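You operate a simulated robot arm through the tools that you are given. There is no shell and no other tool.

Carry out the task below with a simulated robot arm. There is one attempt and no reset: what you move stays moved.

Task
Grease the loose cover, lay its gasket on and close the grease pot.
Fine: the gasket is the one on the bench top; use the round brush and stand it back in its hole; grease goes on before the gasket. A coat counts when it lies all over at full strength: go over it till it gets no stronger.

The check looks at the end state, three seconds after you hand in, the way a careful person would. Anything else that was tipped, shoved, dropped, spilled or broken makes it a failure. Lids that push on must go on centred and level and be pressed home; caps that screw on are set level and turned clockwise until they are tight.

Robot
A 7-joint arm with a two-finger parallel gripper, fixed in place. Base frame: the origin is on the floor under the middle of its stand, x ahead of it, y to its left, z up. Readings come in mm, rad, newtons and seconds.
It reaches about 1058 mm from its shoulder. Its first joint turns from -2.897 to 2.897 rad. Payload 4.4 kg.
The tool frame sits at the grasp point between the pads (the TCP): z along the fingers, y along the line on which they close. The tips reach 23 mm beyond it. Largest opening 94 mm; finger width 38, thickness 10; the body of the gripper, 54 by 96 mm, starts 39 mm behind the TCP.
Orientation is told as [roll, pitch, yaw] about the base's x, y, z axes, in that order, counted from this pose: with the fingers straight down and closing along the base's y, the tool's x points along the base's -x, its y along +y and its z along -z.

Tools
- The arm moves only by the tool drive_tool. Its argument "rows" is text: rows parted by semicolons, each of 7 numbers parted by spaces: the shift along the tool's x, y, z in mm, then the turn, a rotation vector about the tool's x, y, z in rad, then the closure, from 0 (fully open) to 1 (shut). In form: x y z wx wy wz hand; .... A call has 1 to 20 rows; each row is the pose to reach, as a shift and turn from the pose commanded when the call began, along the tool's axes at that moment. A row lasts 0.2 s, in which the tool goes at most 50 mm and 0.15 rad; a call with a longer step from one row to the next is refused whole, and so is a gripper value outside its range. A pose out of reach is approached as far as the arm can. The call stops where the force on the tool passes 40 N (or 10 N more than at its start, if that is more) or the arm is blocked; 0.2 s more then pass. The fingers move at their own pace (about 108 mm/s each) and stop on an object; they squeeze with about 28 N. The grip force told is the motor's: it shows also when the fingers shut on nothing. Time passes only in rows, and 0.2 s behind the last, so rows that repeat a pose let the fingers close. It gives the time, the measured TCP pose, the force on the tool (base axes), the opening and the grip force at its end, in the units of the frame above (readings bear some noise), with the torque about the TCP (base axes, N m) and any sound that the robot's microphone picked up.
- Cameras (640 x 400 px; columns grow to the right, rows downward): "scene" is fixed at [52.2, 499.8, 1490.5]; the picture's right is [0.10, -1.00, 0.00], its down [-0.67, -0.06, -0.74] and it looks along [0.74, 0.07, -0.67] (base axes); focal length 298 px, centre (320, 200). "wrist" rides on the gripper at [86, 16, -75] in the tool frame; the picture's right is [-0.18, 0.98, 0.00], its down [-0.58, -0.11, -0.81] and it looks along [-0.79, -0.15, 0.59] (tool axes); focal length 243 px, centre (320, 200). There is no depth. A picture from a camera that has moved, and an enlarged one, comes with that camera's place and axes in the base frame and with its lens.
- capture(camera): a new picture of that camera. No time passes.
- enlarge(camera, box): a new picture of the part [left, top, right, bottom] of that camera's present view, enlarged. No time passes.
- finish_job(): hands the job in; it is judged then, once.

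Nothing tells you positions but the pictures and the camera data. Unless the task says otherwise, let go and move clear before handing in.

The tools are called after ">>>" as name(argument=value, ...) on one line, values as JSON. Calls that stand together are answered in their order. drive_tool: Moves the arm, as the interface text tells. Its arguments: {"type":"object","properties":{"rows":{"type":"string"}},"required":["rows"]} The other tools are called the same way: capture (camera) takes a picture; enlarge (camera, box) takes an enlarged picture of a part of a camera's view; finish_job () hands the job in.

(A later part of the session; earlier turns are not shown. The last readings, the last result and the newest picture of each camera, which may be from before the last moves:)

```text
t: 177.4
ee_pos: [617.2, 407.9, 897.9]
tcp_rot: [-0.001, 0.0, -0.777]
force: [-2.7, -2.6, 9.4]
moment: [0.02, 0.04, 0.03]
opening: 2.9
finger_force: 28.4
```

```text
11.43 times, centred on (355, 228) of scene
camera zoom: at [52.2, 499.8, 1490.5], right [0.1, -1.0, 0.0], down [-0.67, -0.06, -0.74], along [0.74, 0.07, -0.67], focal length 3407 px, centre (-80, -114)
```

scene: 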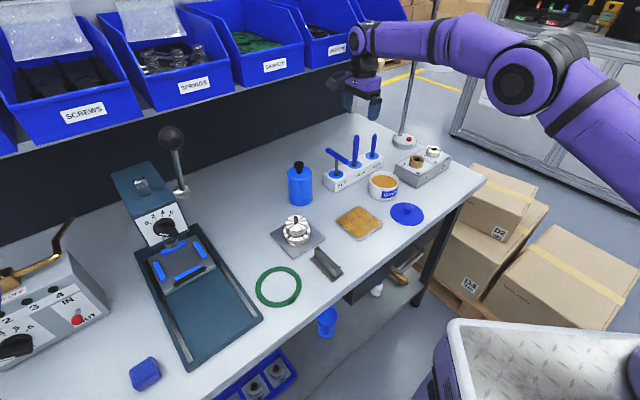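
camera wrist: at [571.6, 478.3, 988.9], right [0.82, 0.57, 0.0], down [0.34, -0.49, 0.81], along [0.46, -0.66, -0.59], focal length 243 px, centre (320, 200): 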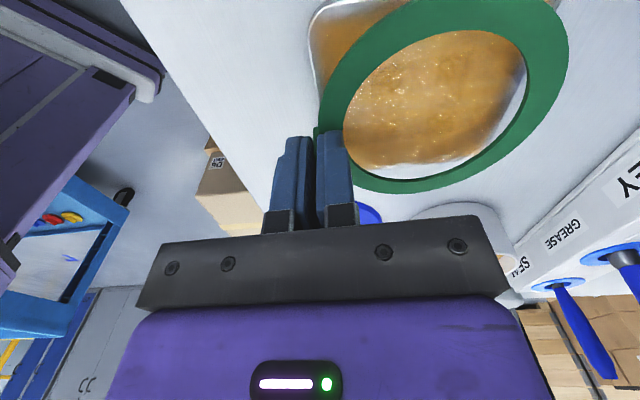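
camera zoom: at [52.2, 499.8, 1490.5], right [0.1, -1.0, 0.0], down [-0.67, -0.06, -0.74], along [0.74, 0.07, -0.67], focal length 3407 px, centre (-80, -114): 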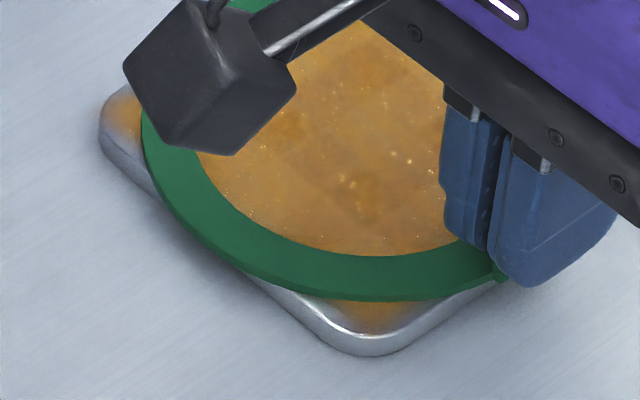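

The gasket is in contact (9 N) and centred on the cover. Easing off, opening and rising.

>>> drive_tool(rows="0 0 -0.6 0 0 0 1; 0 0 -0.6 0 0 0 0.95; 0 0 -0.6 0 0 0 0.85; 0 0 -0.6 0 0 0 0.7; 0 0 -0.6 0 0 0 0.65; 0 0 -5 0 0 0 0.65; 0 0 -20 0 0 0 0.65; 0 0 -50 0 0 0 0.5; 0 0 -90 0 0 0 0.2; 0 0 -120 0 0 0 0; 0 0 -120 0 0 0 0")

>>> capture(camera="wrist")

>>> enlarge(camera="scene", box=[325, 180, 395, 250])

```text
t: 179.8
ee_pos: [617.3, 408.0, 1016.7]
tcp_rot: [0.0, 0.001, -0.778]
force: [0.2, -0.1, -0.9]
moment: [-0.01, 0.01, 0.01]
opening: 93.9
finger_force: 0.1
```

```text
taken
camera wrist: at [567.6, 479.8, 1091.2], right [0.82, 0.57, 0.0], down [0.34, -0.49, 0.81], along [0.46, -0.66, -0.59], focal length 243 px, centre (320, 200)
```

wrist: 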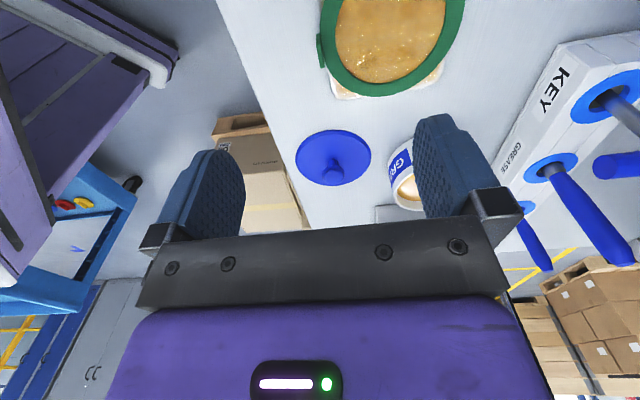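

```text
5.71 times, centred on (360, 215) of scene
camera zoom: at [52.2, 499.8, 1490.5], right [0.1, -1.0, 0.0], down [-0.67, -0.06, -0.74], along [0.74, 0.07, -0.67], focal length 1704 px, centre (91, 114)
```

zoom: 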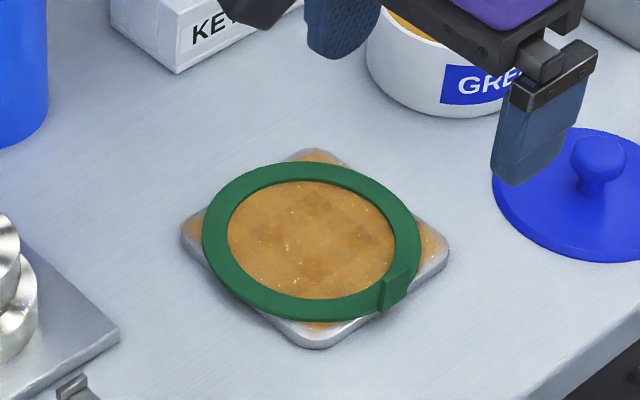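

The gasket lies centred on the greased cover. Now back to the lid: I'll hover over it at the same height as when I let it go, to compare the view.

>>> drive_tool(rows="-36 -2 0 0 0 0 0; -72 -4 0 0 0 0 0; -109 -6 0 0 0 0 0; -145.5 -8.3 0 0 0 0 0; -145.5 -8.3 17 0 0 0 0; -145.5 -8.3 17 0 0 0 0")

>>> capture(camera="wrist")

>>> enlarge(camera="wrist", box=[240, 0, 400, 120])

```text
t: 181.2
ee_pos: [714.2, 299.9, 999.1]
tcp_rot: [0.0, 0.0, -0.778]
force: [0.6, -0.6, -0.9]
moment: [-0.01, 0.02, -0.03]
opening: 94.1
finger_force: 0.0
```

```text
taken
camera wrist: at [665.1, 372.0, 1072.1], right [0.82, 0.57, 0.0], down [0.34, -0.49, 0.81], along [0.46, -0.66, -0.59], focal length 243 px, centre (320, 200)
```

wrist: 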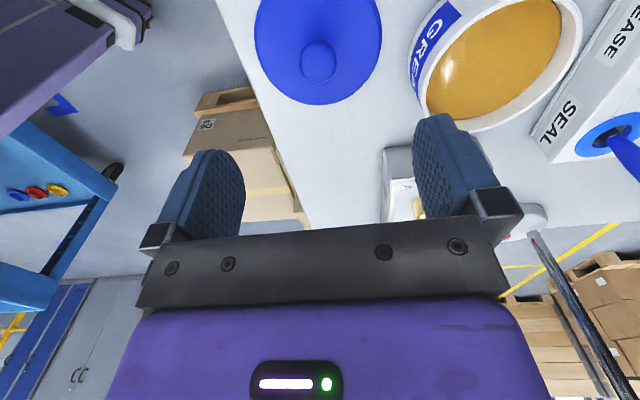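

```text
3.33 times, centred on (320, 60) of wrist
camera zoom: at [665.1, 372.0, 1072.1], right [0.82, 0.57, 0.0], down [0.34, -0.49, 0.81], along [0.46, -0.66, -0.59], focal length 809 px, centre (320, 667)
```

zoom: 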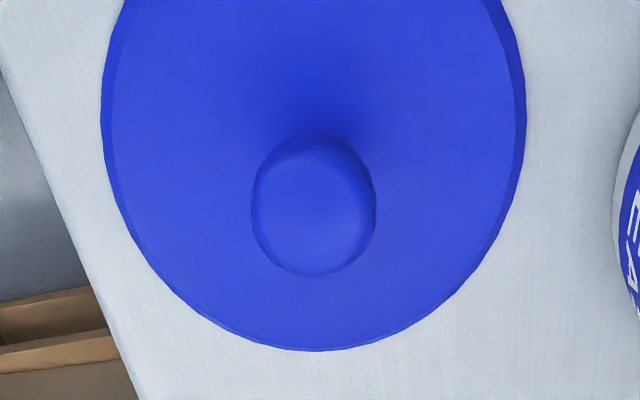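

The view matches to within 2 mm; I'll correct that, lower with the fingers part-open, and grip the knob again.

>>> drive_tool(rows="0 1.8 20 0 0 0 0.3; 0 1.8 45 0 0 0 0.47; 0 1.8 70 0 0 0 0.47; 0 1.8 90 0 0 0 0.47; 0 1.8 102 0 0 0 0.47; 0 1.8 107 0 0 0 0.47; 0 1.8 107 0 0 0 0.47")

>>> enlarge(camera="wrist", box=[210, 10, 430, 210])

>>> enlarge(camera="scene", box=[380, 185, 430, 235])

```text
t: 182.8
ee_pos: [716.8, 300.6, 891.6]
tcp_rot: [0.001, 0.0, -0.779]
force: [0.4, -0.7, 0.0]
moment: [0.0, 0.07, -0.02]
opening: 50.0
finger_force: 0.0
```

```text
2.00 times, centred on (320, 110) of wrist
camera zoom: at [666.9, 372.4, 965.6], right [0.82, 0.57, 0.0], down [0.34, -0.49, 0.81], along [0.46, -0.66, -0.59], focal length 485 px, centre (320, 380)
```

zoom: 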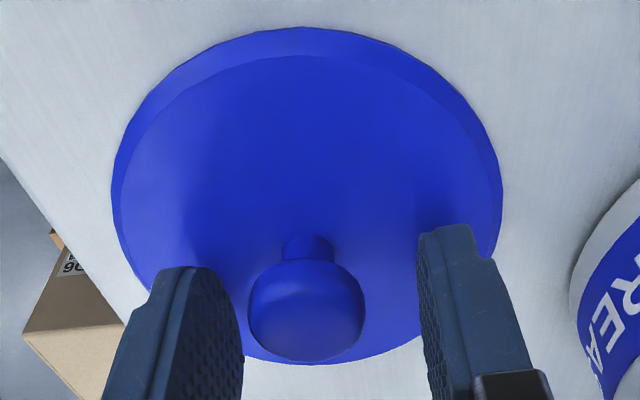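

```text
8.00 times, centred on (405, 210) of scene
camera zoom: at [52.2, 499.8, 1490.5], right [0.1, -1.0, 0.0], down [-0.67, -0.06, -0.74], along [0.74, 0.07, -0.67], focal length 2385 px, centre (-360, 120)
```

zoom: 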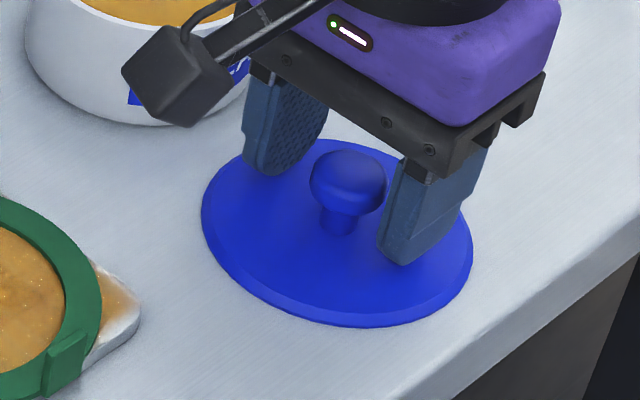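

>>> drive_tool(rows="0 -2.6 0 0 0 0 0.47; 0 -2.6 1.5 0 0 0 0.47; 0 -2.6 1.5 0 0 0 0.47")

>>> enlarge(camera="wrist", box=[210, 10, 430, 210])

```text
t: 183.6
ee_pos: [715.6, 299.2, 891.5]
tcp_rot: [0.001, 0.0, -0.778]
force: [0.0, -0.2, -0.5]
moment: [0.05, -0.01, 0.0]
opening: 49.7
finger_force: 0.2
```

```text
2.00 times, centred on (320, 110) of wrist
camera zoom: at [665.5, 371.3, 964.7], right [0.82, 0.57, 0.0], down [0.34, -0.49, 0.81], along [0.46, -0.66, -0.59], focal length 485 px, centre (320, 380)
```

zoom: 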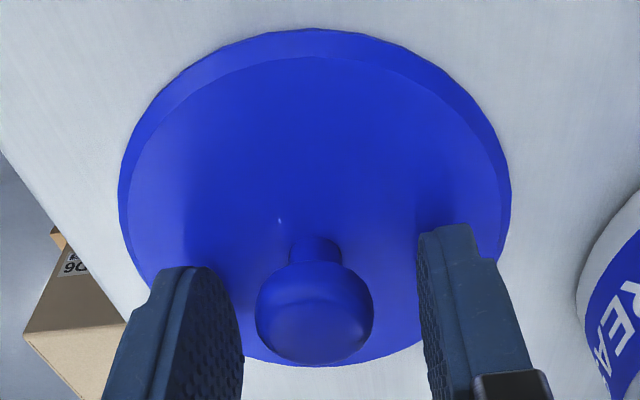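

>>> drive_tool(rows="0 0 0.5 0 0 0 0.6; 0 0 0.5 0 0 0 0.75; 0 0 0.5 0 0 0 0.9; 0 0 0.5 0 0 0 1; 0 0 0.5 0 0 0 1")

>>> enlarge(camera="wrist", box=[210, 10, 430, 210])

```text
t: 184.8
ee_pos: [714.2, 299.6, 890.2]
tcp_rot: [-0.001, 0.0, -0.779]
force: [1.2, 0.1, 0.8]
moment: [-0.02, 0.07, 0.01]
opening: 26.2
finger_force: 28.1
```

```text
2.00 times, centred on (320, 110) of wrist
camera zoom: at [665.4, 371.1, 963.8], right [0.82, 0.57, 0.0], down [0.34, -0.49, 0.81], along [0.46, -0.66, -0.59], focal length 485 px, centre (320, 380)
```

zoom: 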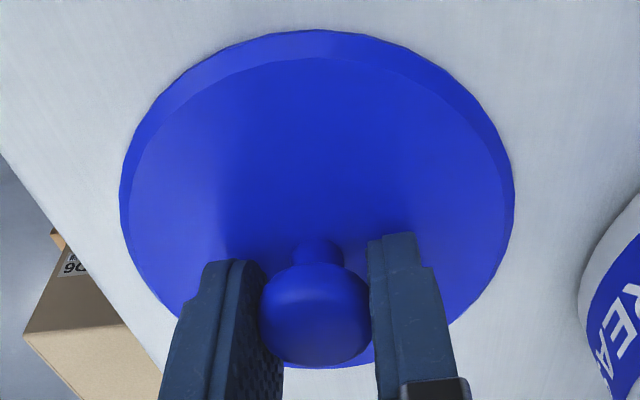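

Knob gripped again (26.2 mm). Lifting the lid and carrying it back over the pot.

>>> drive_tool(rows="0 0 -3 0 0 0 1; 0 0 -12 0 0 0 1; 0 0 -35 0 0 0 1; 0 0 -65 0 0 0 1; 0 0 -100 0 0 0 1; 0 0 -130 0 0 0 1; -5 29 -130 0 0 0 1; -10 58 -130 0 0 0 1; -16 87 -130 0 0 0 1; -21.2 115.5 -130 0 0 0 1; -21.2 115.5 -115 0 0 0 1; -21.2 115.5 -90 0 0 0 1; -21.2 115.5 -90 0 0 0 1")

>>> capture(camera="wrist")

>>> enlarge(camera="scene", box=[350, 140, 420, 210])

```text
t: 187.6
ee_pos: [811.2, 367.4, 981.8]
tcp_rot: [0.0, -0.001, -0.779]
force: [-0.6, 0.4, -1.3]
moment: [0.0, 0.0, 0.0]
opening: 26.4
finger_force: 28.3
```

```text
taken
camera wrist: at [761.8, 439.3, 1054.9], right [0.82, 0.57, 0.0], down [0.34, -0.49, 0.81], along [0.46, -0.66, -0.59], focal length 243 px, centre (320, 200)
```

wrist: 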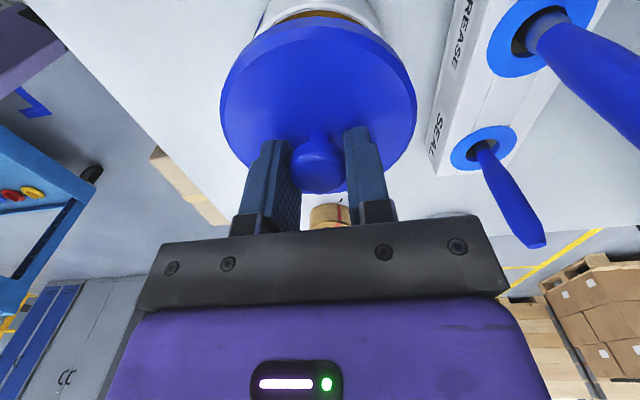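

```text
5.71 times, centred on (385, 175) of scene
camera zoom: at [52.2, 499.8, 1490.5], right [0.1, -1.0, 0.0], down [-0.67, -0.06, -0.74], along [0.74, 0.07, -0.67], focal length 1704 px, centre (-51, 343)
```

zoom: 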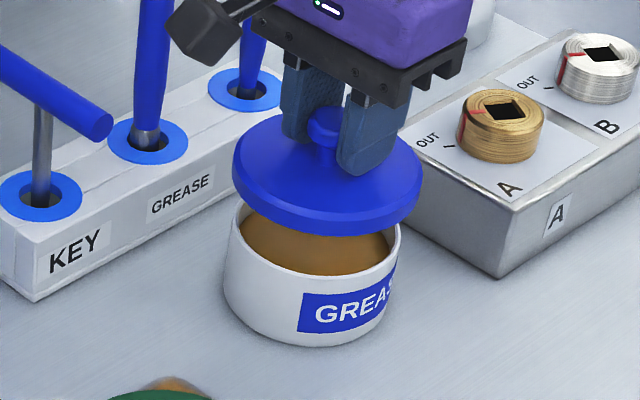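

Lid and pot look concentric. Lowering to just above the rim.

>>> drive_tool(rows="0 0 12 0 0 0 1; 0 0 24 0 0 0 1; 0 0 31 0 0 0 1; 0 0 31 0 0 0 1")

>>> enlarge(camera="scene", box=[355, 150, 415, 210])

>>> enlarge(camera="wrist", box=[210, 0, 430, 200])

```text
t: 188.6
ee_pos: [811.1, 365.9, 949.7]
tcp_rot: [0.001, 0.0, -0.778]
force: [-0.4, -0.1, -0.1]
moment: [-0.01, -0.01, 0.0]
opening: 26.1
finger_force: 27.9
```

```text
6.67 times, centred on (385, 180) of scene
camera zoom: at [52.2, 499.8, 1490.5], right [0.1, -1.0, 0.0], down [-0.67, -0.06, -0.74], along [0.74, 0.07, -0.67], focal length 1988 px, centre (-113, 333)
```

zoom: 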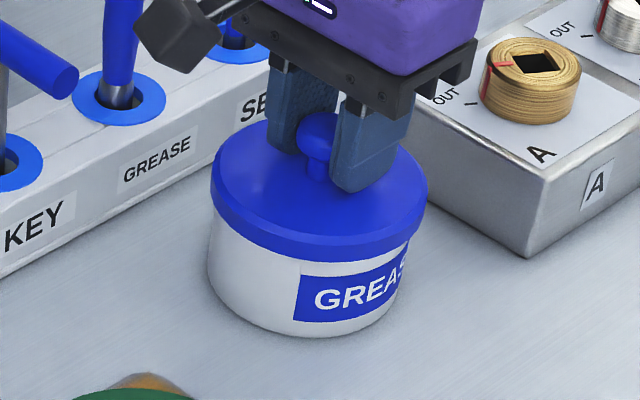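

```text
2.00 times, centred on (320, 100) of wrist
camera zoom: at [762.0, 439.1, 1024.0], right [0.82, 0.57, 0.0], down [0.34, -0.49, 0.81], along [0.46, -0.66, -0.59], focal length 485 px, centre (320, 400)
```

zoom: 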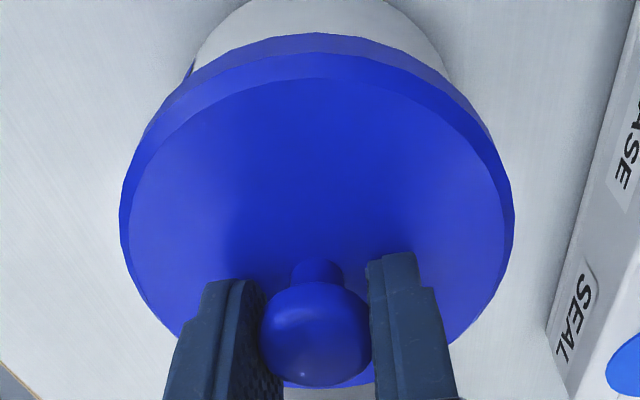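

>>> drive_tool(rows="0 0 3 0 0 0 1; 0 0 6 0 0 0 1; 0 0 8 0 0 0 1; 0 0 8 0 0 0 1")

>>> drive_tool(rows="0 0 1 0 0 0 1; 0 0 2 0 0 0 1; 0 0 2 0 0 0 1")

>>> enlarge(camera="scene", box=[355, 150, 415, 210])

```text
t: 189.6
ee_pos: [811.2, 367.2, 942.5]
tcp_rot: [0.0, -0.001, -0.778]
force: [-0.9, 0.3, -0.5]
moment: [0.0, -0.03, 0.0]
opening: 26.2
finger_force: 27.9
```

```text
t: 190.4
ee_pos: [810.5, 367.0, 939.8]
tcp_rot: [0.001, -0.001, -0.777]
force: [-0.7, 1.3, 5.1]
moment: [0.02, -0.01, 0.02]
opening: 26.2
finger_force: 27.8
```

```text
6.67 times, centred on (385, 180) of scene
camera zoom: at [52.2, 499.8, 1490.5], right [0.1, -1.0, 0.0], down [-0.67, -0.06, -0.74], along [0.74, 0.07, -0.67], focal length 1988 px, centre (-113, 333)
```

zoom: 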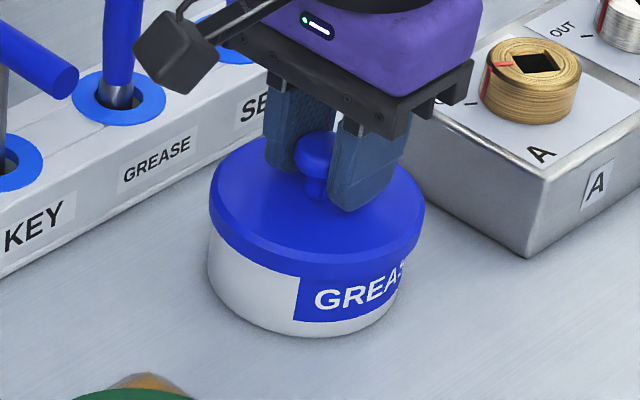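

Contact begins at the original height. Now pressing down in small steps to seat it.

>>> drive_tool(rows="0 0 0.5 0 0 0 1; 0 0 1 0 0 0 1; 0 0 1 0 0 0 1")

>>> drive_tool(rows="0 0 0.5 0 0 0 1; 0 0 1 0 0 0 1; 0 0 1 0 0 0 1")

>>> enlarge(camera="scene", box=[355, 150, 415, 210])

```text
t: 191.2
ee_pos: [811.8, 366.0, 940.5]
tcp_rot: [0.002, 0.0, -0.779]
force: [2.0, 6.3, 17.2]
moment: [0.15, 0.02, -0.01]
opening: 26.2
finger_force: 28.2
```

```text
t: 192.0
ee_pos: [811.6, 365.6, 940.4]
tcp_rot: [0.004, 0.0, -0.779]
force: [2.2, 5.9, 30.5]
moment: [0.17, 0.04, -0.02]
opening: 26.0
finger_force: 28.1
```

```text
6.67 times, centred on (385, 180) of scene
camera zoom: at [52.2, 499.8, 1490.5], right [0.1, -1.0, 0.0], down [-0.67, -0.06, -0.74], along [0.74, 0.07, -0.67], focal length 1988 px, centre (-113, 333)
```

zoom: 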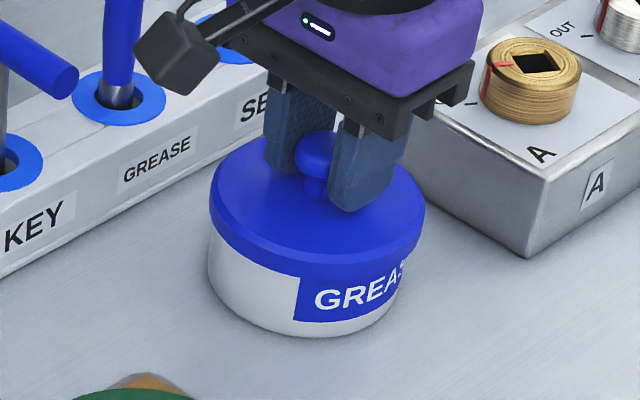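

>>> enlarge(camera="scene", box=[350, 140, 420, 210])

>>> enlarge(camera="wrist", box=[220, 100, 420, 225])

>>> enlarge(camera="wrist", box=[210, 0, 430, 200])

```text
5.71 times, centred on (385, 175) of scene
camera zoom: at [52.2, 499.8, 1490.5], right [0.1, -1.0, 0.0], down [-0.67, -0.06, -0.74], along [0.74, 0.07, -0.67], focal length 1704 px, centre (-51, 343)
```

zoom: 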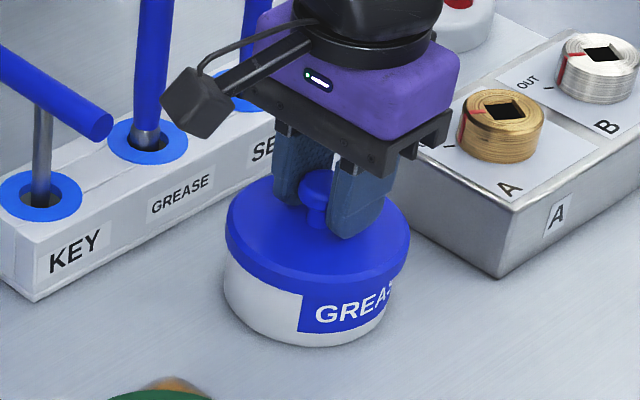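

```text
3.20 times, centred on (320, 162) of wrist
camera zoom: at [761.1, 438.4, 1013.5], right [0.82, 0.57, 0.0], down [0.34, -0.49, 0.81], along [0.46, -0.66, -0.59], focal length 776 px, centre (320, 320)
```

zoom: 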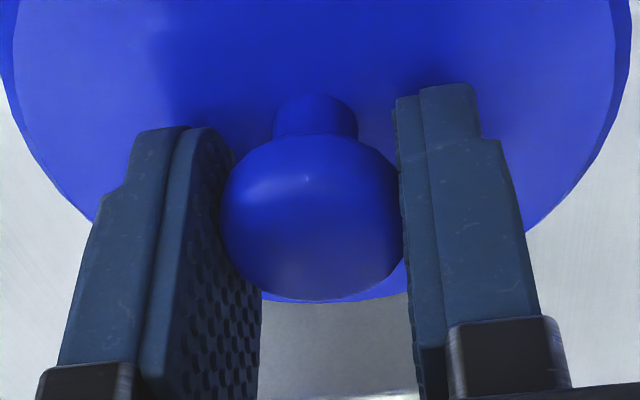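

```text
2.00 times, centred on (320, 100) of wrist
camera zoom: at [761.1, 438.4, 1013.5], right [0.82, 0.57, 0.0], down [0.34, -0.49, 0.81], along [0.46, -0.66, -0.59], focal length 485 px, centre (320, 400)
```

zoom: 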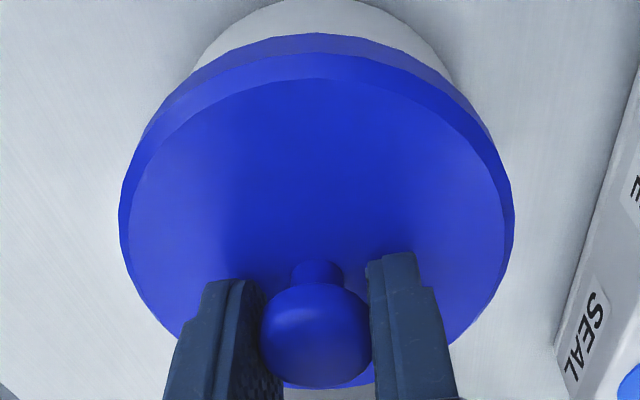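

Height and alignment match the original closed picture, but there is about 6 N sideways force and no snap yet. I'll relieve pressure, shift under a millimetre toward the force, and press again.

>>> drive_tool(rows="0 0 -2 0 0 0 1; 0.3 0.8 -2 0 0 0 1; 0.3 0.8 -2 0 0 0 1")

>>> drive_tool(rows="0 0 1 0 0 0 1; 0 0 2 0 0 0 1; 0 0 2 0 0 0 1")

```text
t: 192.8
ee_pos: [811.2, 365.4, 940.0]
tcp_rot: [-0.001, 0.001, -0.779]
force: [0.2, -0.4, 18.8]
moment: [-0.02, 0.01, 0.01]
opening: 26.3
finger_force: 27.8
```

```text
t: 193.6
ee_pos: [810.8, 366.0, 940.4]
tcp_rot: [0.004, 0.001, -0.779]
force: [-2.0, -4.7, 35.0]
moment: [0.04, 0.1, 0.01]
opening: 26.6
finger_force: 28.1
```

>>> drive_tool(rows="0 0 0.5 0 0 0 1; 0 0 0.5 0 0 0 1")

>>> drive_tool(rows="0 0 0.5 0 0 0 1; 0 0 0.5 0 0 0 1")

>>> enlarge(camera="scene", box=[350, 140, 420, 210])

```text
t: 194.2
ee_pos: [809.8, 366.4, 938.5]
tcp_rot: [0.0, -0.001, -0.779]
force: [0.2, -4.2, 30.8]
moment: [0.09, 0.08, 0.01]
opening: 26.5
finger_force: 27.8
```

```text
t: 194.8
ee_pos: [810.4, 367.3, 938.6]
tcp_rot: [0.0, 0.0, -0.778]
force: [-2.3, -7.3, 27.1]
moment: [-0.05, 0.13, 0.05]
opening: 26.2
finger_force: 27.9
```

```text
5.71 times, centred on (385, 175) of scene
camera zoom: at [52.2, 499.8, 1490.5], right [0.1, -1.0, 0.0], down [-0.67, -0.06, -0.74], along [0.74, 0.07, -0.67], focal length 1704 px, centre (-51, 343)
```

zoom: 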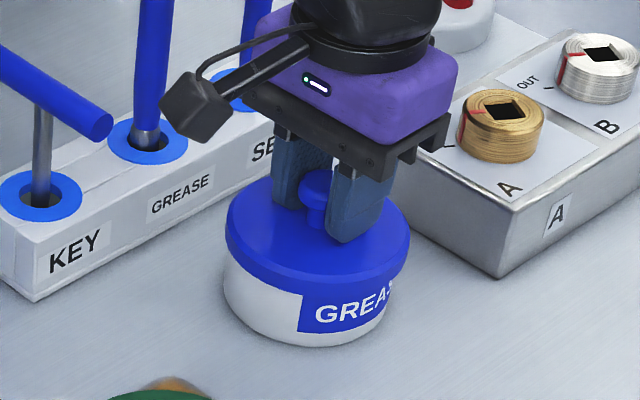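

>>> drive_tool(rows="0 0 0.5 0 0 0 1; 0 0 1 0 0 0 1; 0 0 1 0 0 0 1")

>>> enlarge(camera="scene", box=[370, 150, 410, 190])

>>> enlarge(camera="wrist", box=[220, 100, 420, 225])

```text
t: 195.6
ee_pos: [810.0, 367.8, 936.5]
tcp_rot: [0.002, 0.001, -0.779]
force: [-6.1, -6.6, 33.2]
moment: [-0.06, 0.15, 0.05]
opening: 26.0
finger_force: 28.0
```

```text
10.00 times, centred on (390, 170) of scene
camera zoom: at [52.2, 499.8, 1490.5], right [0.1, -1.0, 0.0], down [-0.67, -0.06, -0.74], along [0.74, 0.07, -0.67], focal length 2981 px, centre (-380, 500)
```

zoom: 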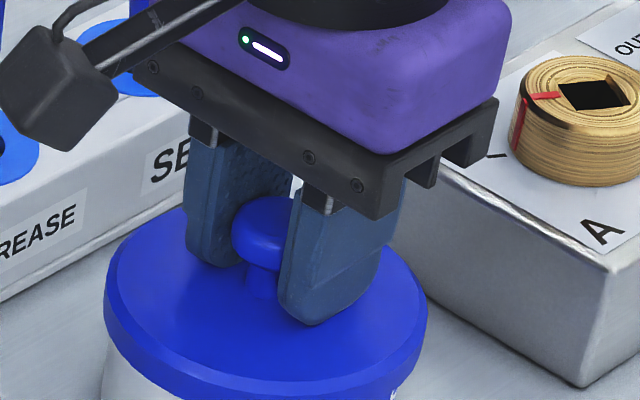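

```text
3.20 times, centred on (320, 162) of wrist
camera zoom: at [761.1, 438.8, 1010.7], right [0.82, 0.57, 0.0], down [0.34, -0.49, 0.81], along [0.46, -0.66, -0.59], focal length 776 px, centre (320, 320)
```

zoom: 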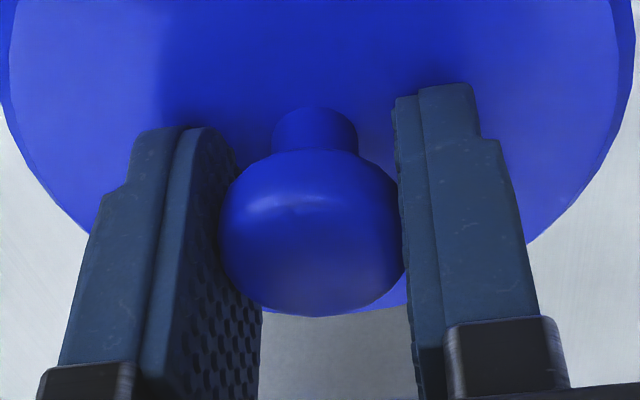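

The fingers are slipping down the knob at ~30 N. I'll let go, rise, close the fingers and press squarely on the knob's top instead.

>>> drive_tool(rows="0 0 -3 0 0 0 1; 0 0 -3 0 0 0 0.7; 0 0 -3 0 0 0 0.47; 0 0 -3 0 0 0 0.4; 0 0 -15 0 0 0 0.4; 0 0 -35 0 0 0 0.4; 0 0 -60 0 0 0 0.7; 0 0 -60 0 0 0 1; 0 0 -60 0 0 0 1; 0 0 -60 0 0 0 1")

>>> enlarge(camera="scene", box=[350, 140, 420, 210])

>>> capture(camera="wrist")

```text
t: 197.8
ee_pos: [811.0, 368.1, 995.9]
tcp_rot: [0.001, 0.001, -0.778]
force: [0.0, 0.8, 0.2]
moment: [0.02, -0.01, -0.02]
opening: 0.0
finger_force: 27.7
```

```text
5.71 times, centred on (385, 175) of scene
camera zoom: at [52.2, 499.8, 1490.5], right [0.1, -1.0, 0.0], down [-0.67, -0.06, -0.74], along [0.74, 0.07, -0.67], focal length 1704 px, centre (-51, 343)
```

zoom: 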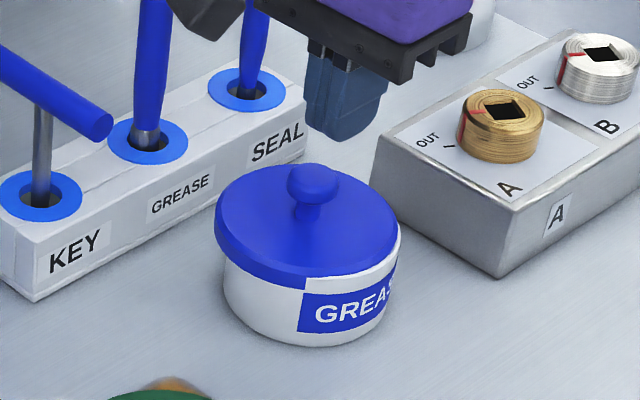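

```text
taken
camera wrist: at [761.6, 439.5, 1068.7], right [0.82, 0.57, 0.0], down [0.34, -0.49, 0.81], along [0.46, -0.66, -0.59], focal length 243 px, centre (320, 200)
```

wrist: 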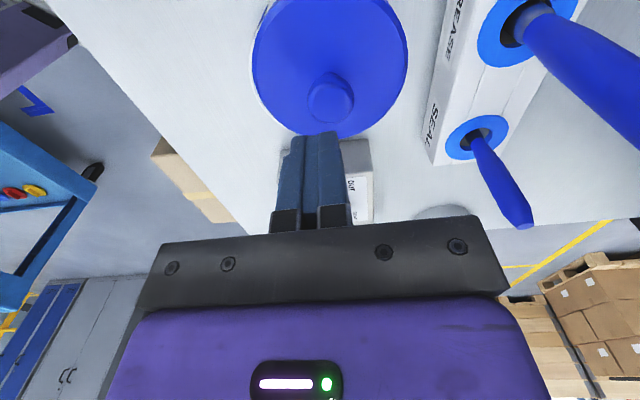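

Letting go shifted the lid a little off-centre. I'll look closely before re-gripping.

>>> enlarge(camera="scene", box=[365, 160, 415, 210])

>>> enlarge(camera="wrist", box=[230, 0, 430, 140])

```text
8.00 times, centred on (390, 185) of scene
camera zoom: at [52.2, 499.8, 1490.5], right [0.1, -1.0, 0.0], down [-0.67, -0.06, -0.74], along [0.74, 0.07, -0.67], focal length 2385 px, centre (-240, 320)
```

zoom: 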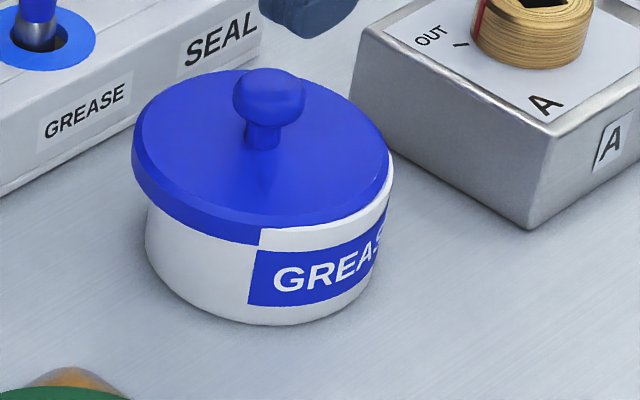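

```text
2.86 times, centred on (330, 70) of wrist
camera zoom: at [761.6, 439.5, 1068.7], right [0.82, 0.57, 0.0], down [0.34, -0.49, 0.81], along [0.46, -0.66, -0.59], focal length 693 px, centre (291, 571)
```

zoom: 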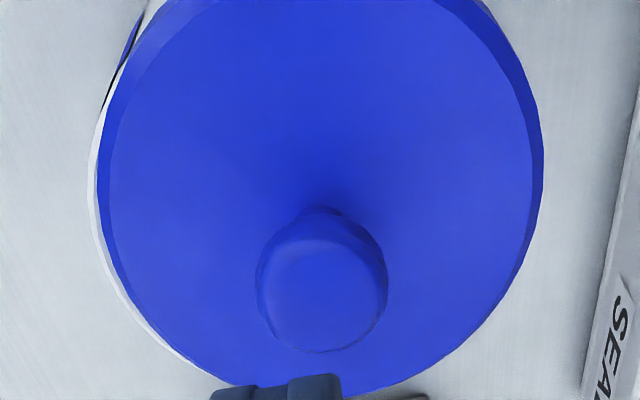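

The lid slid about 6–7 mm toward tool +y and sits askew on the rim. I'll regrip it at its present spot (and this time centred on the knob in x as well).

>>> drive_tool(rows="4.5 6.6 0 0 0 0 0.6; 4.5 6.6 0 0 0 0 0.4; 4.5 6.6 0 0 0 0 0.4; 4.5 6.6 25 0 0 0 0.4; 4.5 6.6 42 0 0 0 0.4; 4.5 6.6 42 0 0 0 0.4")

>>> enlarge(camera="wrist", box=[210, 10, 430, 210])

>>> enlarge(camera="scene", box=[365, 150, 415, 210])

```text
t: 199.2
ee_pos: [814.2, 375.1, 953.7]
tcp_rot: [0.002, 0.0, -0.779]
force: [0.2, 0.5, -0.6]
moment: [0.03, -0.01, -0.01]
opening: 56.3
finger_force: 0.1
```

```text
2.00 times, centred on (320, 110) of wrist
camera zoom: at [764.4, 447.5, 1027.4], right [0.82, 0.57, 0.0], down [0.34, -0.49, 0.81], along [0.46, -0.66, -0.59], focal length 485 px, centre (320, 380)
```

zoom: 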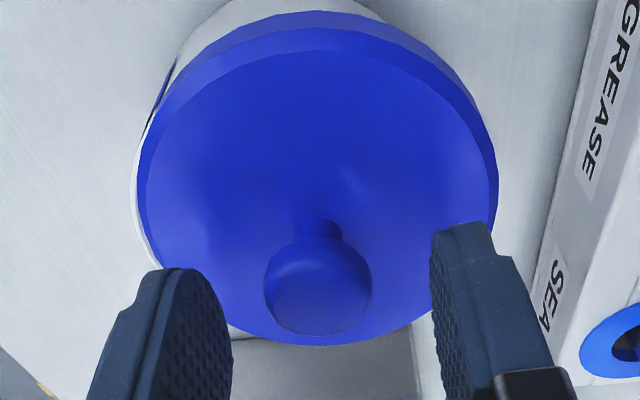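

```text
6.67 times, centred on (390, 180) of scene
camera zoom: at [52.2, 499.8, 1490.5], right [0.1, -1.0, 0.0], down [-0.67, -0.06, -0.74], along [0.74, 0.07, -0.67], focal length 1988 px, centre (-147, 333)
```

zoom: 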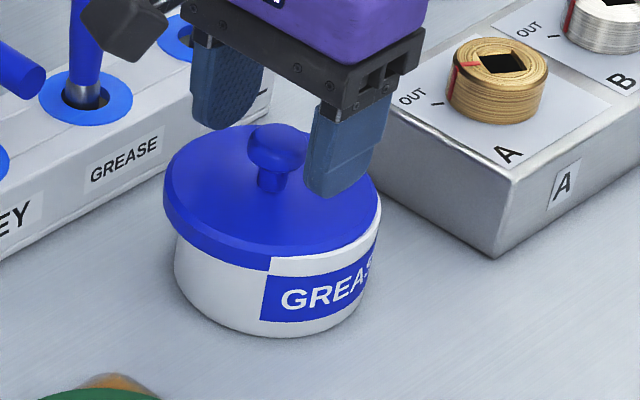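

>>> drive_tool(rows="0 0 6 0 0 0 0.4; 0 0 12 0 0 0 0.4; 0 0 14 0 0 0 0.47; 0 0 14 0 0 0 0.6; 0 0 14 0 0 0 0.7; 0 0 14 0 0 0 0.9; 0 0 14 0 0 0 1; 0 0 14 0 0 0 1")

>>> enlarge(camera="scene", box=[365, 150, 415, 210])

>>> enlarge(camera="wrist", box=[210, 10, 430, 210])

```text
t: 201.0
ee_pos: [814.1, 374.5, 940.5]
tcp_rot: [-0.001, 0.0, -0.779]
force: [0.4, -0.4, 0.1]
moment: [-0.02, 0.01, 0.02]
opening: 26.0
finger_force: 27.8
```

```text
6.67 times, centred on (390, 180) of scene
camera zoom: at [52.2, 499.8, 1490.5], right [0.1, -1.0, 0.0], down [-0.67, -0.06, -0.74], along [0.74, 0.07, -0.67], focal length 1988 px, centre (-147, 333)
```

zoom: 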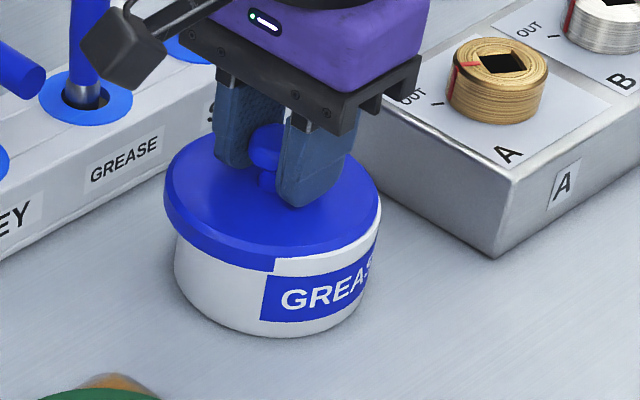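

```text
2.00 times, centred on (320, 110) of wrist
camera zoom: at [763.9, 446.6, 1013.7], right [0.82, 0.57, 0.0], down [0.34, -0.49, 0.81], along [0.46, -0.66, -0.59], focal length 485 px, centre (320, 380)
```

zoom: 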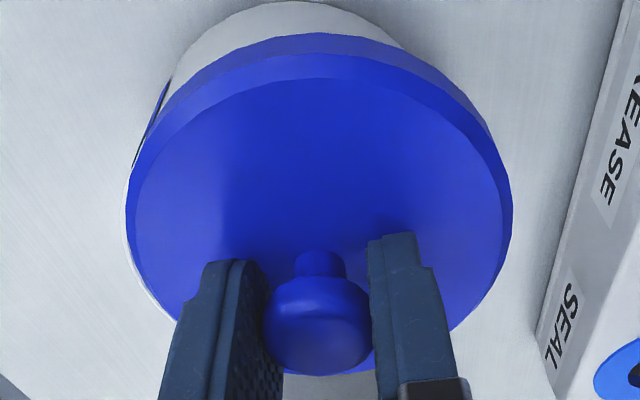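

>>> drive_tool(rows="0 0 -3 0 0 0 1; 0 0 -10 0 0 0 1; 0 0 -25 0 0 0 1; 0 0 -45 0 0 0 1; 0 0 -45 0 0 0 1")

>>> enlarge(camera="scene", box=[350, 130, 430, 210])

>>> capture(camera="wrist")

>>> enlarge(camera="wrist", box=[210, 0, 430, 200])

```text
t: 202.2
ee_pos: [812.1, 376.5, 987.0]
tcp_rot: [-0.001, -0.001, -0.779]
force: [-0.4, 0.3, -1.8]
moment: [0.0, -0.01, 0.01]
opening: 26.4
finger_force: 27.2
```

```text
5.00 times, centred on (390, 170) of scene
camera zoom: at [52.2, 499.8, 1490.5], right [0.1, -1.0, 0.0], down [-0.67, -0.06, -0.74], along [0.74, 0.07, -0.67], focal length 1491 px, centre (-30, 350)
```

zoom: 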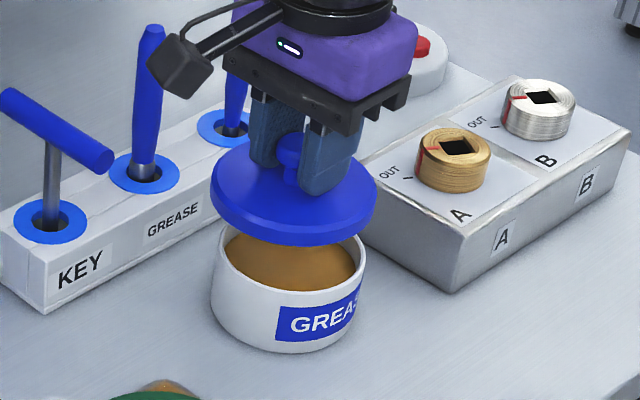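

```text
taken
camera wrist: at [762.8, 446.9, 1059.3], right [0.82, 0.57, 0.0], down [0.34, -0.49, 0.81], along [0.46, -0.66, -0.59], focal length 243 px, centre (320, 200)
```

wrist: 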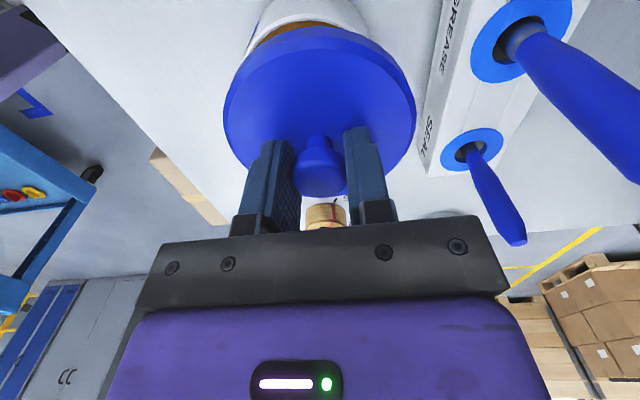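

```text
2.00 times, centred on (320, 100) of wrist
camera zoom: at [762.8, 446.9, 1059.3], right [0.82, 0.57, 0.0], down [0.34, -0.49, 0.81], along [0.46, -0.66, -0.59], focal length 485 px, centre (320, 400)
```

zoom: 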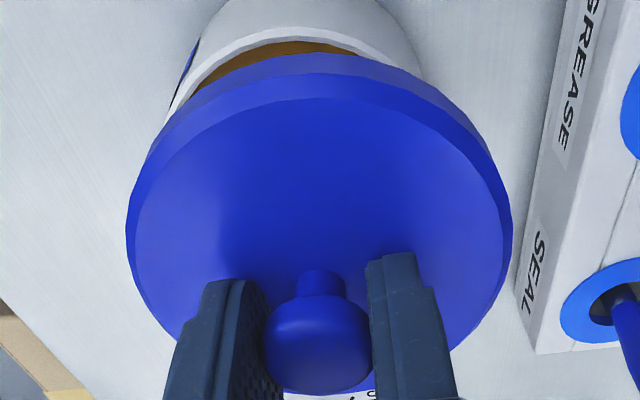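

The lid hangs level in the grip. From the pot measurements I compute a shift of about (-1.5, -7) to bring lid and pot concentric; then I'll lower to just above the rim and check.

>>> drive_tool(rows="-1.5 -7 0 0 0 0 1; -1.5 -7 0 0 0 0 1; -1.5 -7 15 0 0 0 1; -1.5 -7 28 0 0 0 1; -1.5 -7 28 0 0 0 1")

>>> enlarge(camera="scene", box=[355, 145, 415, 210])

>>> enlarge(camera="wrist", box=[210, 0, 430, 200])

```text
t: 203.4
ee_pos: [808.2, 369.6, 957.6]
tcp_rot: [0.0, 0.001, -0.778]
force: [0.3, -0.2, -1.0]
moment: [-0.02, 0.0, 0.0]
opening: 26.1
finger_force: 28.0
```

```text
6.15 times, centred on (385, 178) of scene
camera zoom: at [52.2, 499.8, 1490.5], right [0.1, -1.0, 0.0], down [-0.67, -0.06, -0.74], along [0.74, 0.07, -0.67], focal length 1835 px, centre (-80, 338)
```

zoom: 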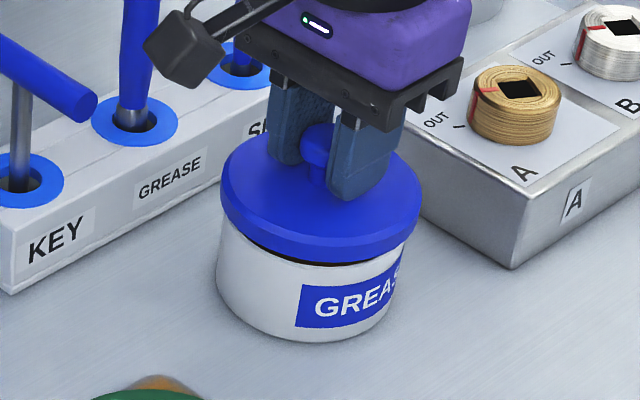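

```text
2.00 times, centred on (320, 100) of wrist
camera zoom: at [758.8, 441.6, 1031.2], right [0.82, 0.57, 0.0], down [0.34, -0.49, 0.81], along [0.46, -0.66, -0.59], focal length 485 px, centre (320, 400)
```

zoom: 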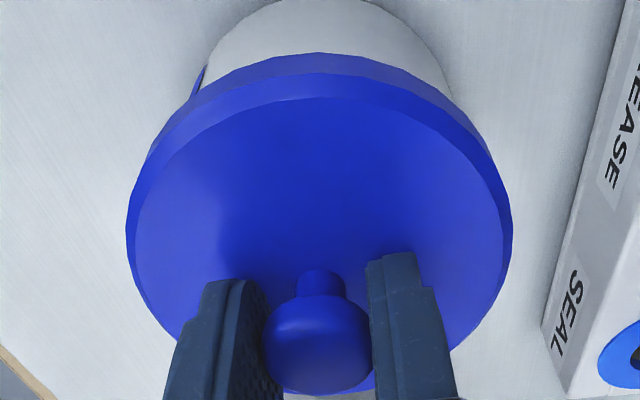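

>>> drive_tool(rows="0 0 6 0 0 0 1; 0 0 12 0 0 0 1; 0 0 14 0 0 0 1; 0 0 14 0 0 0 1")

>>> drive_tool(rows="0 0 1 0 0 0 1; 0 0 2 0 0 0 1; 0 0 2 0 0 0 1")

>>> drive_tool(rows="0 0 0.5 0 0 0 1; 0 0 1 0 0 0 1; 0 0 1 0 0 0 1")

```text
t: 204.4
ee_pos: [808.5, 369.4, 944.1]
tcp_rot: [0.0, 0.0, -0.778]
force: [0.2, -0.3, -1.0]
moment: [-0.02, -0.01, -0.02]
opening: 26.0
finger_force: 28.3
```

```text
t: 205.2
ee_pos: [808.0, 369.7, 941.5]
tcp_rot: [0.0, 0.001, -0.779]
force: [-0.1, -0.1, 0.3]
moment: [-0.01, 0.01, 0.01]
opening: 26.4
finger_force: 27.8
```

```text
t: 206.0
ee_pos: [809.5, 369.8, 940.1]
tcp_rot: [-0.001, 0.002, -0.779]
force: [0.0, 0.9, 0.0]
moment: [-0.01, 0.03, -0.03]
opening: 26.2
finger_force: 28.3
```

>>> drive_tool(rows="0 0 0.5 0 0 0 1; 0 0 1 0 0 0 1; 0 0 1 0 0 0 1")

>>> enlarge(camera="scene", box=[350, 140, 420, 210])

>>> enlarge(camera="wrist", box=[210, 0, 430, 200])

```text
t: 206.8
ee_pos: [808.7, 369.3, 940.1]
tcp_rot: [0.001, 0.0, -0.779]
force: [-0.2, 1.1, 10.0]
moment: [0.02, 0.03, 0.03]
opening: 26.0
finger_force: 28.5
```

```text
5.71 times, centred on (385, 175) of scene
camera zoom: at [52.2, 499.8, 1490.5], right [0.1, -1.0, 0.0], down [-0.67, -0.06, -0.74], along [0.74, 0.07, -0.67], focal length 1704 px, centre (-51, 343)
```

zoom: 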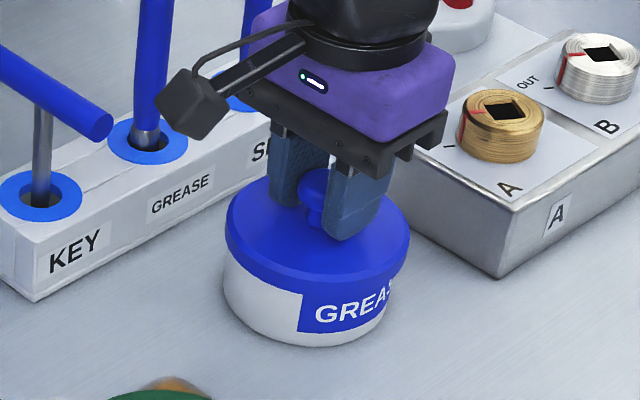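

```text
2.00 times, centred on (320, 100) of wrist
camera zoom: at [759.4, 440.9, 1013.7], right [0.82, 0.57, 0.0], down [0.34, -0.49, 0.81], along [0.46, -0.66, -0.59], focal length 485 px, centre (320, 400)
```

zoom: 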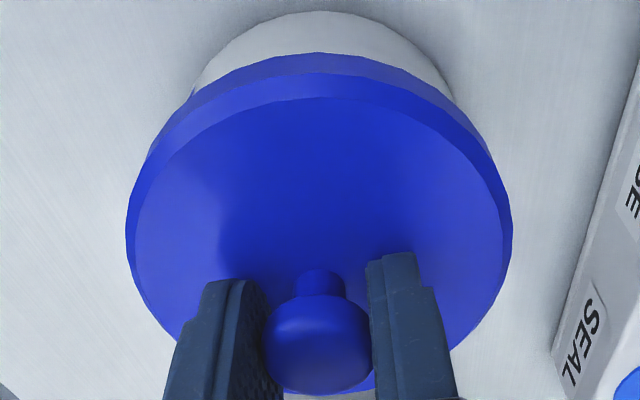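

Centred with negligible side force. Pressing further in small steps.

>>> drive_tool(rows="0 0 0.5 0 0 0 1; 0 0 1 0 0 0 1; 0 0 1 0 0 0 1")

>>> drive_tool(rows="0 0 0.4 0 0 0 1; 0 0 0.8 0 0 0 1; 0 0 0.8 0 0 0 1")

```text
t: 207.6
ee_pos: [808.6, 368.3, 939.4]
tcp_rot: [0.001, 0.002, -0.779]
force: [1.0, 0.5, 23.9]
moment: [0.02, 0.02, 0.03]
opening: 26.4
finger_force: 28.2
```

```text
t: 208.4
ee_pos: [808.5, 369.0, 939.2]
tcp_rot: [0.003, -0.003, -0.779]
force: [6.6, 1.8, 35.1]
moment: [0.11, -0.09, 0.01]
opening: 26.4
finger_force: 27.6
```

No snap at 35 N through the grip. I'll relax to light contact, open without lifting, then press on the knob top with closed fingers.

>>> drive_tool(rows="0 0 -1 0 0 0 1; 0 0 -1.8 0 0 0 1; 0 0 -1.8 0 0 0 1")

```text
t: 209.2
ee_pos: [807.8, 368.1, 939.0]
tcp_rot: [-0.001, 0.0, -0.777]
force: [8.1, 2.0, 20.6]
moment: [0.01, -0.16, -0.02]
opening: 26.3
finger_force: 27.6
```

>>> drive_tool(rows="0 0 -0.7 0 0 0 1; 0 0 -0.7 0 0 0 1")

>>> drive_tool(rows="0 0 -0.4 0 0 0 1; 0 0 -0.4 0 0 0 1")

```text
t: 209.8
ee_pos: [807.4, 369.4, 939.1]
tcp_rot: [-0.004, -0.002, -0.779]
force: [0.5, -0.4, 2.4]
moment: [-0.01, -0.02, 0.0]
opening: 26.5
finger_force: 28.2
```

```text
t: 210.4
ee_pos: [807.9, 368.7, 939.9]
tcp_rot: [0.0, 0.001, -0.777]
force: [-0.2, 0.5, -0.7]
moment: [0.0, -0.02, -0.03]
opening: 26.5
finger_force: 28.0
```

>>> drive_tool(rows="0 0 0.4 0 0 0 1; 0 0 0.4 0 0 0 0.71; 0 0 0.4 0 0 0 0.69; 0 0 0.4 0 0 0 0.66; 0 0 0.4 0 0 0 0.6; 0 0 0.4 0 0 0 0.5; 0 0 0.4 0 0 0 0.5")

>>> enlarge(camera="scene", box=[350, 140, 420, 210])

>>> enlarge(camera="wrist", box=[210, 0, 430, 200])

```text
t: 212.0
ee_pos: [809.3, 369.8, 940.3]
tcp_rot: [0.001, 0.002, -0.778]
force: [-0.4, 0.3, 0.0]
moment: [0.0, 0.01, 0.01]
opening: 47.0
finger_force: 0.0
heard: snap
```

```text
5.71 times, centred on (385, 175) of scene
camera zoom: at [52.2, 499.8, 1490.5], right [0.1, -1.0, 0.0], down [-0.67, -0.06, -0.74], along [0.74, 0.07, -0.67], focal length 1704 px, centre (-51, 343)
```

zoom: 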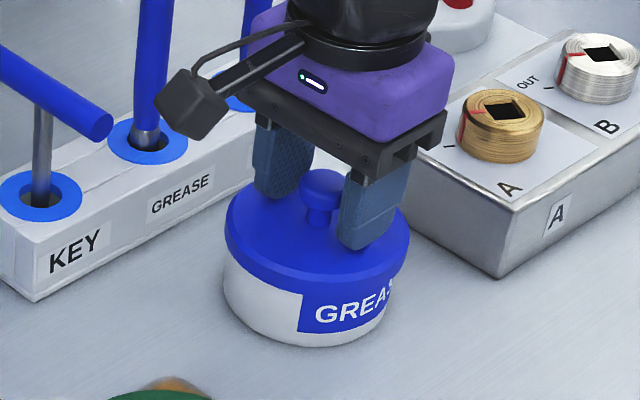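

```text
2.00 times, centred on (320, 100) of wrist
camera zoom: at [759.3, 441.2, 1013.5], right [0.82, 0.57, 0.0], down [0.34, -0.49, 0.81], along [0.46, -0.66, -0.59], focal length 485 px, centre (320, 400)
```

zoom: 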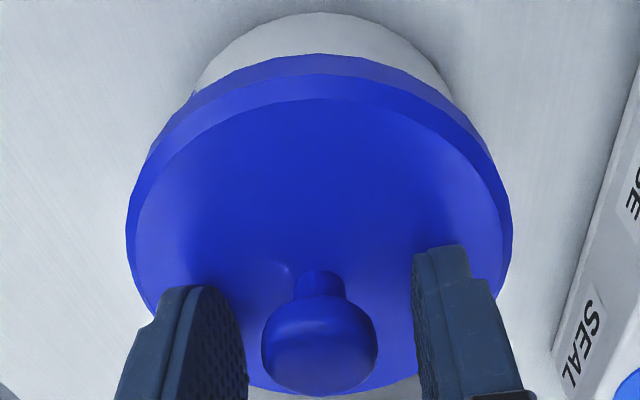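

A snap was heard as I released: the lid has latched on, centred and level. I'll rise clear and inspect everything.

>>> drive_tool(rows="0 0 -5 0 0 0 0.5; 0 0 -20 0 0 0 0.4; 0 0 -50 0 0 0 0.3; 0 0 -90 0 0 0 0.2; 0 0 -130 0 0 0 0.2; 0 0 -160 0 0 0 0.2; 0 0 -160 0 0 0 0.2")

>>> enlarge(camera="scene", box=[350, 140, 420, 210])

>>> capture(camera="wrist")

>>> capture(camera="scene")

```text
t: 213.6
ee_pos: [807.5, 370.3, 1098.7]
tcp_rot: [-0.001, 0.0, -0.777]
force: [0.1, 0.1, -0.1]
moment: [-0.02, -0.02, -0.01]
opening: 75.3
finger_force: 0.1
```

```text
5.71 times, centred on (385, 175) of scene
camera zoom: at [52.2, 499.8, 1490.5], right [0.1, -1.0, 0.0], down [-0.67, -0.06, -0.74], along [0.74, 0.07, -0.67], focal length 1704 px, centre (-51, 343)
```

zoom: 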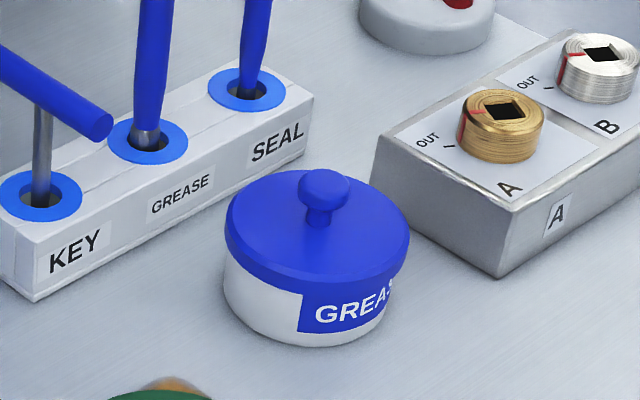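

```text
taken
camera wrist: at [758.8, 442.1, 1172.2], right [0.82, 0.57, 0.0], down [0.34, -0.49, 0.81], along [0.46, -0.66, -0.59], focal length 243 px, centre (320, 200)
```

wrist: 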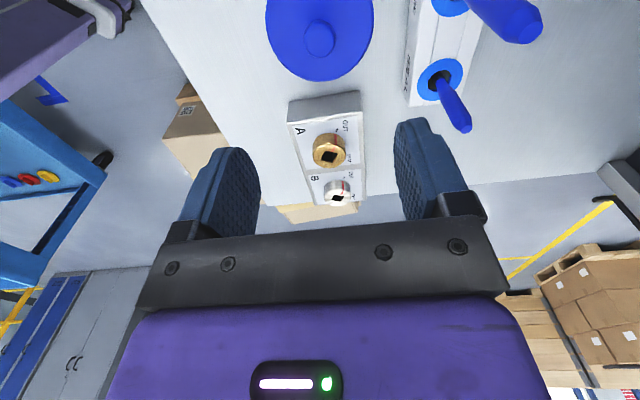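

```text
taken
```

scene: 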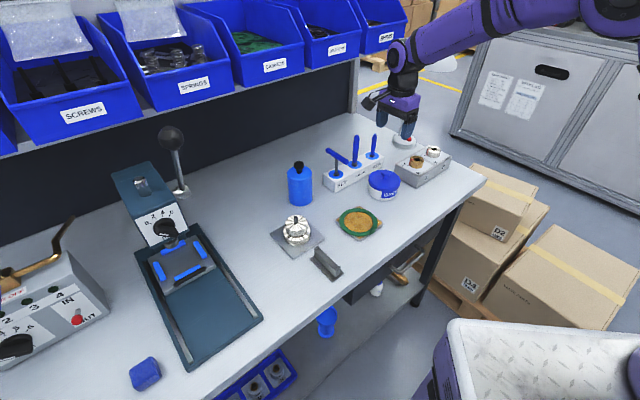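

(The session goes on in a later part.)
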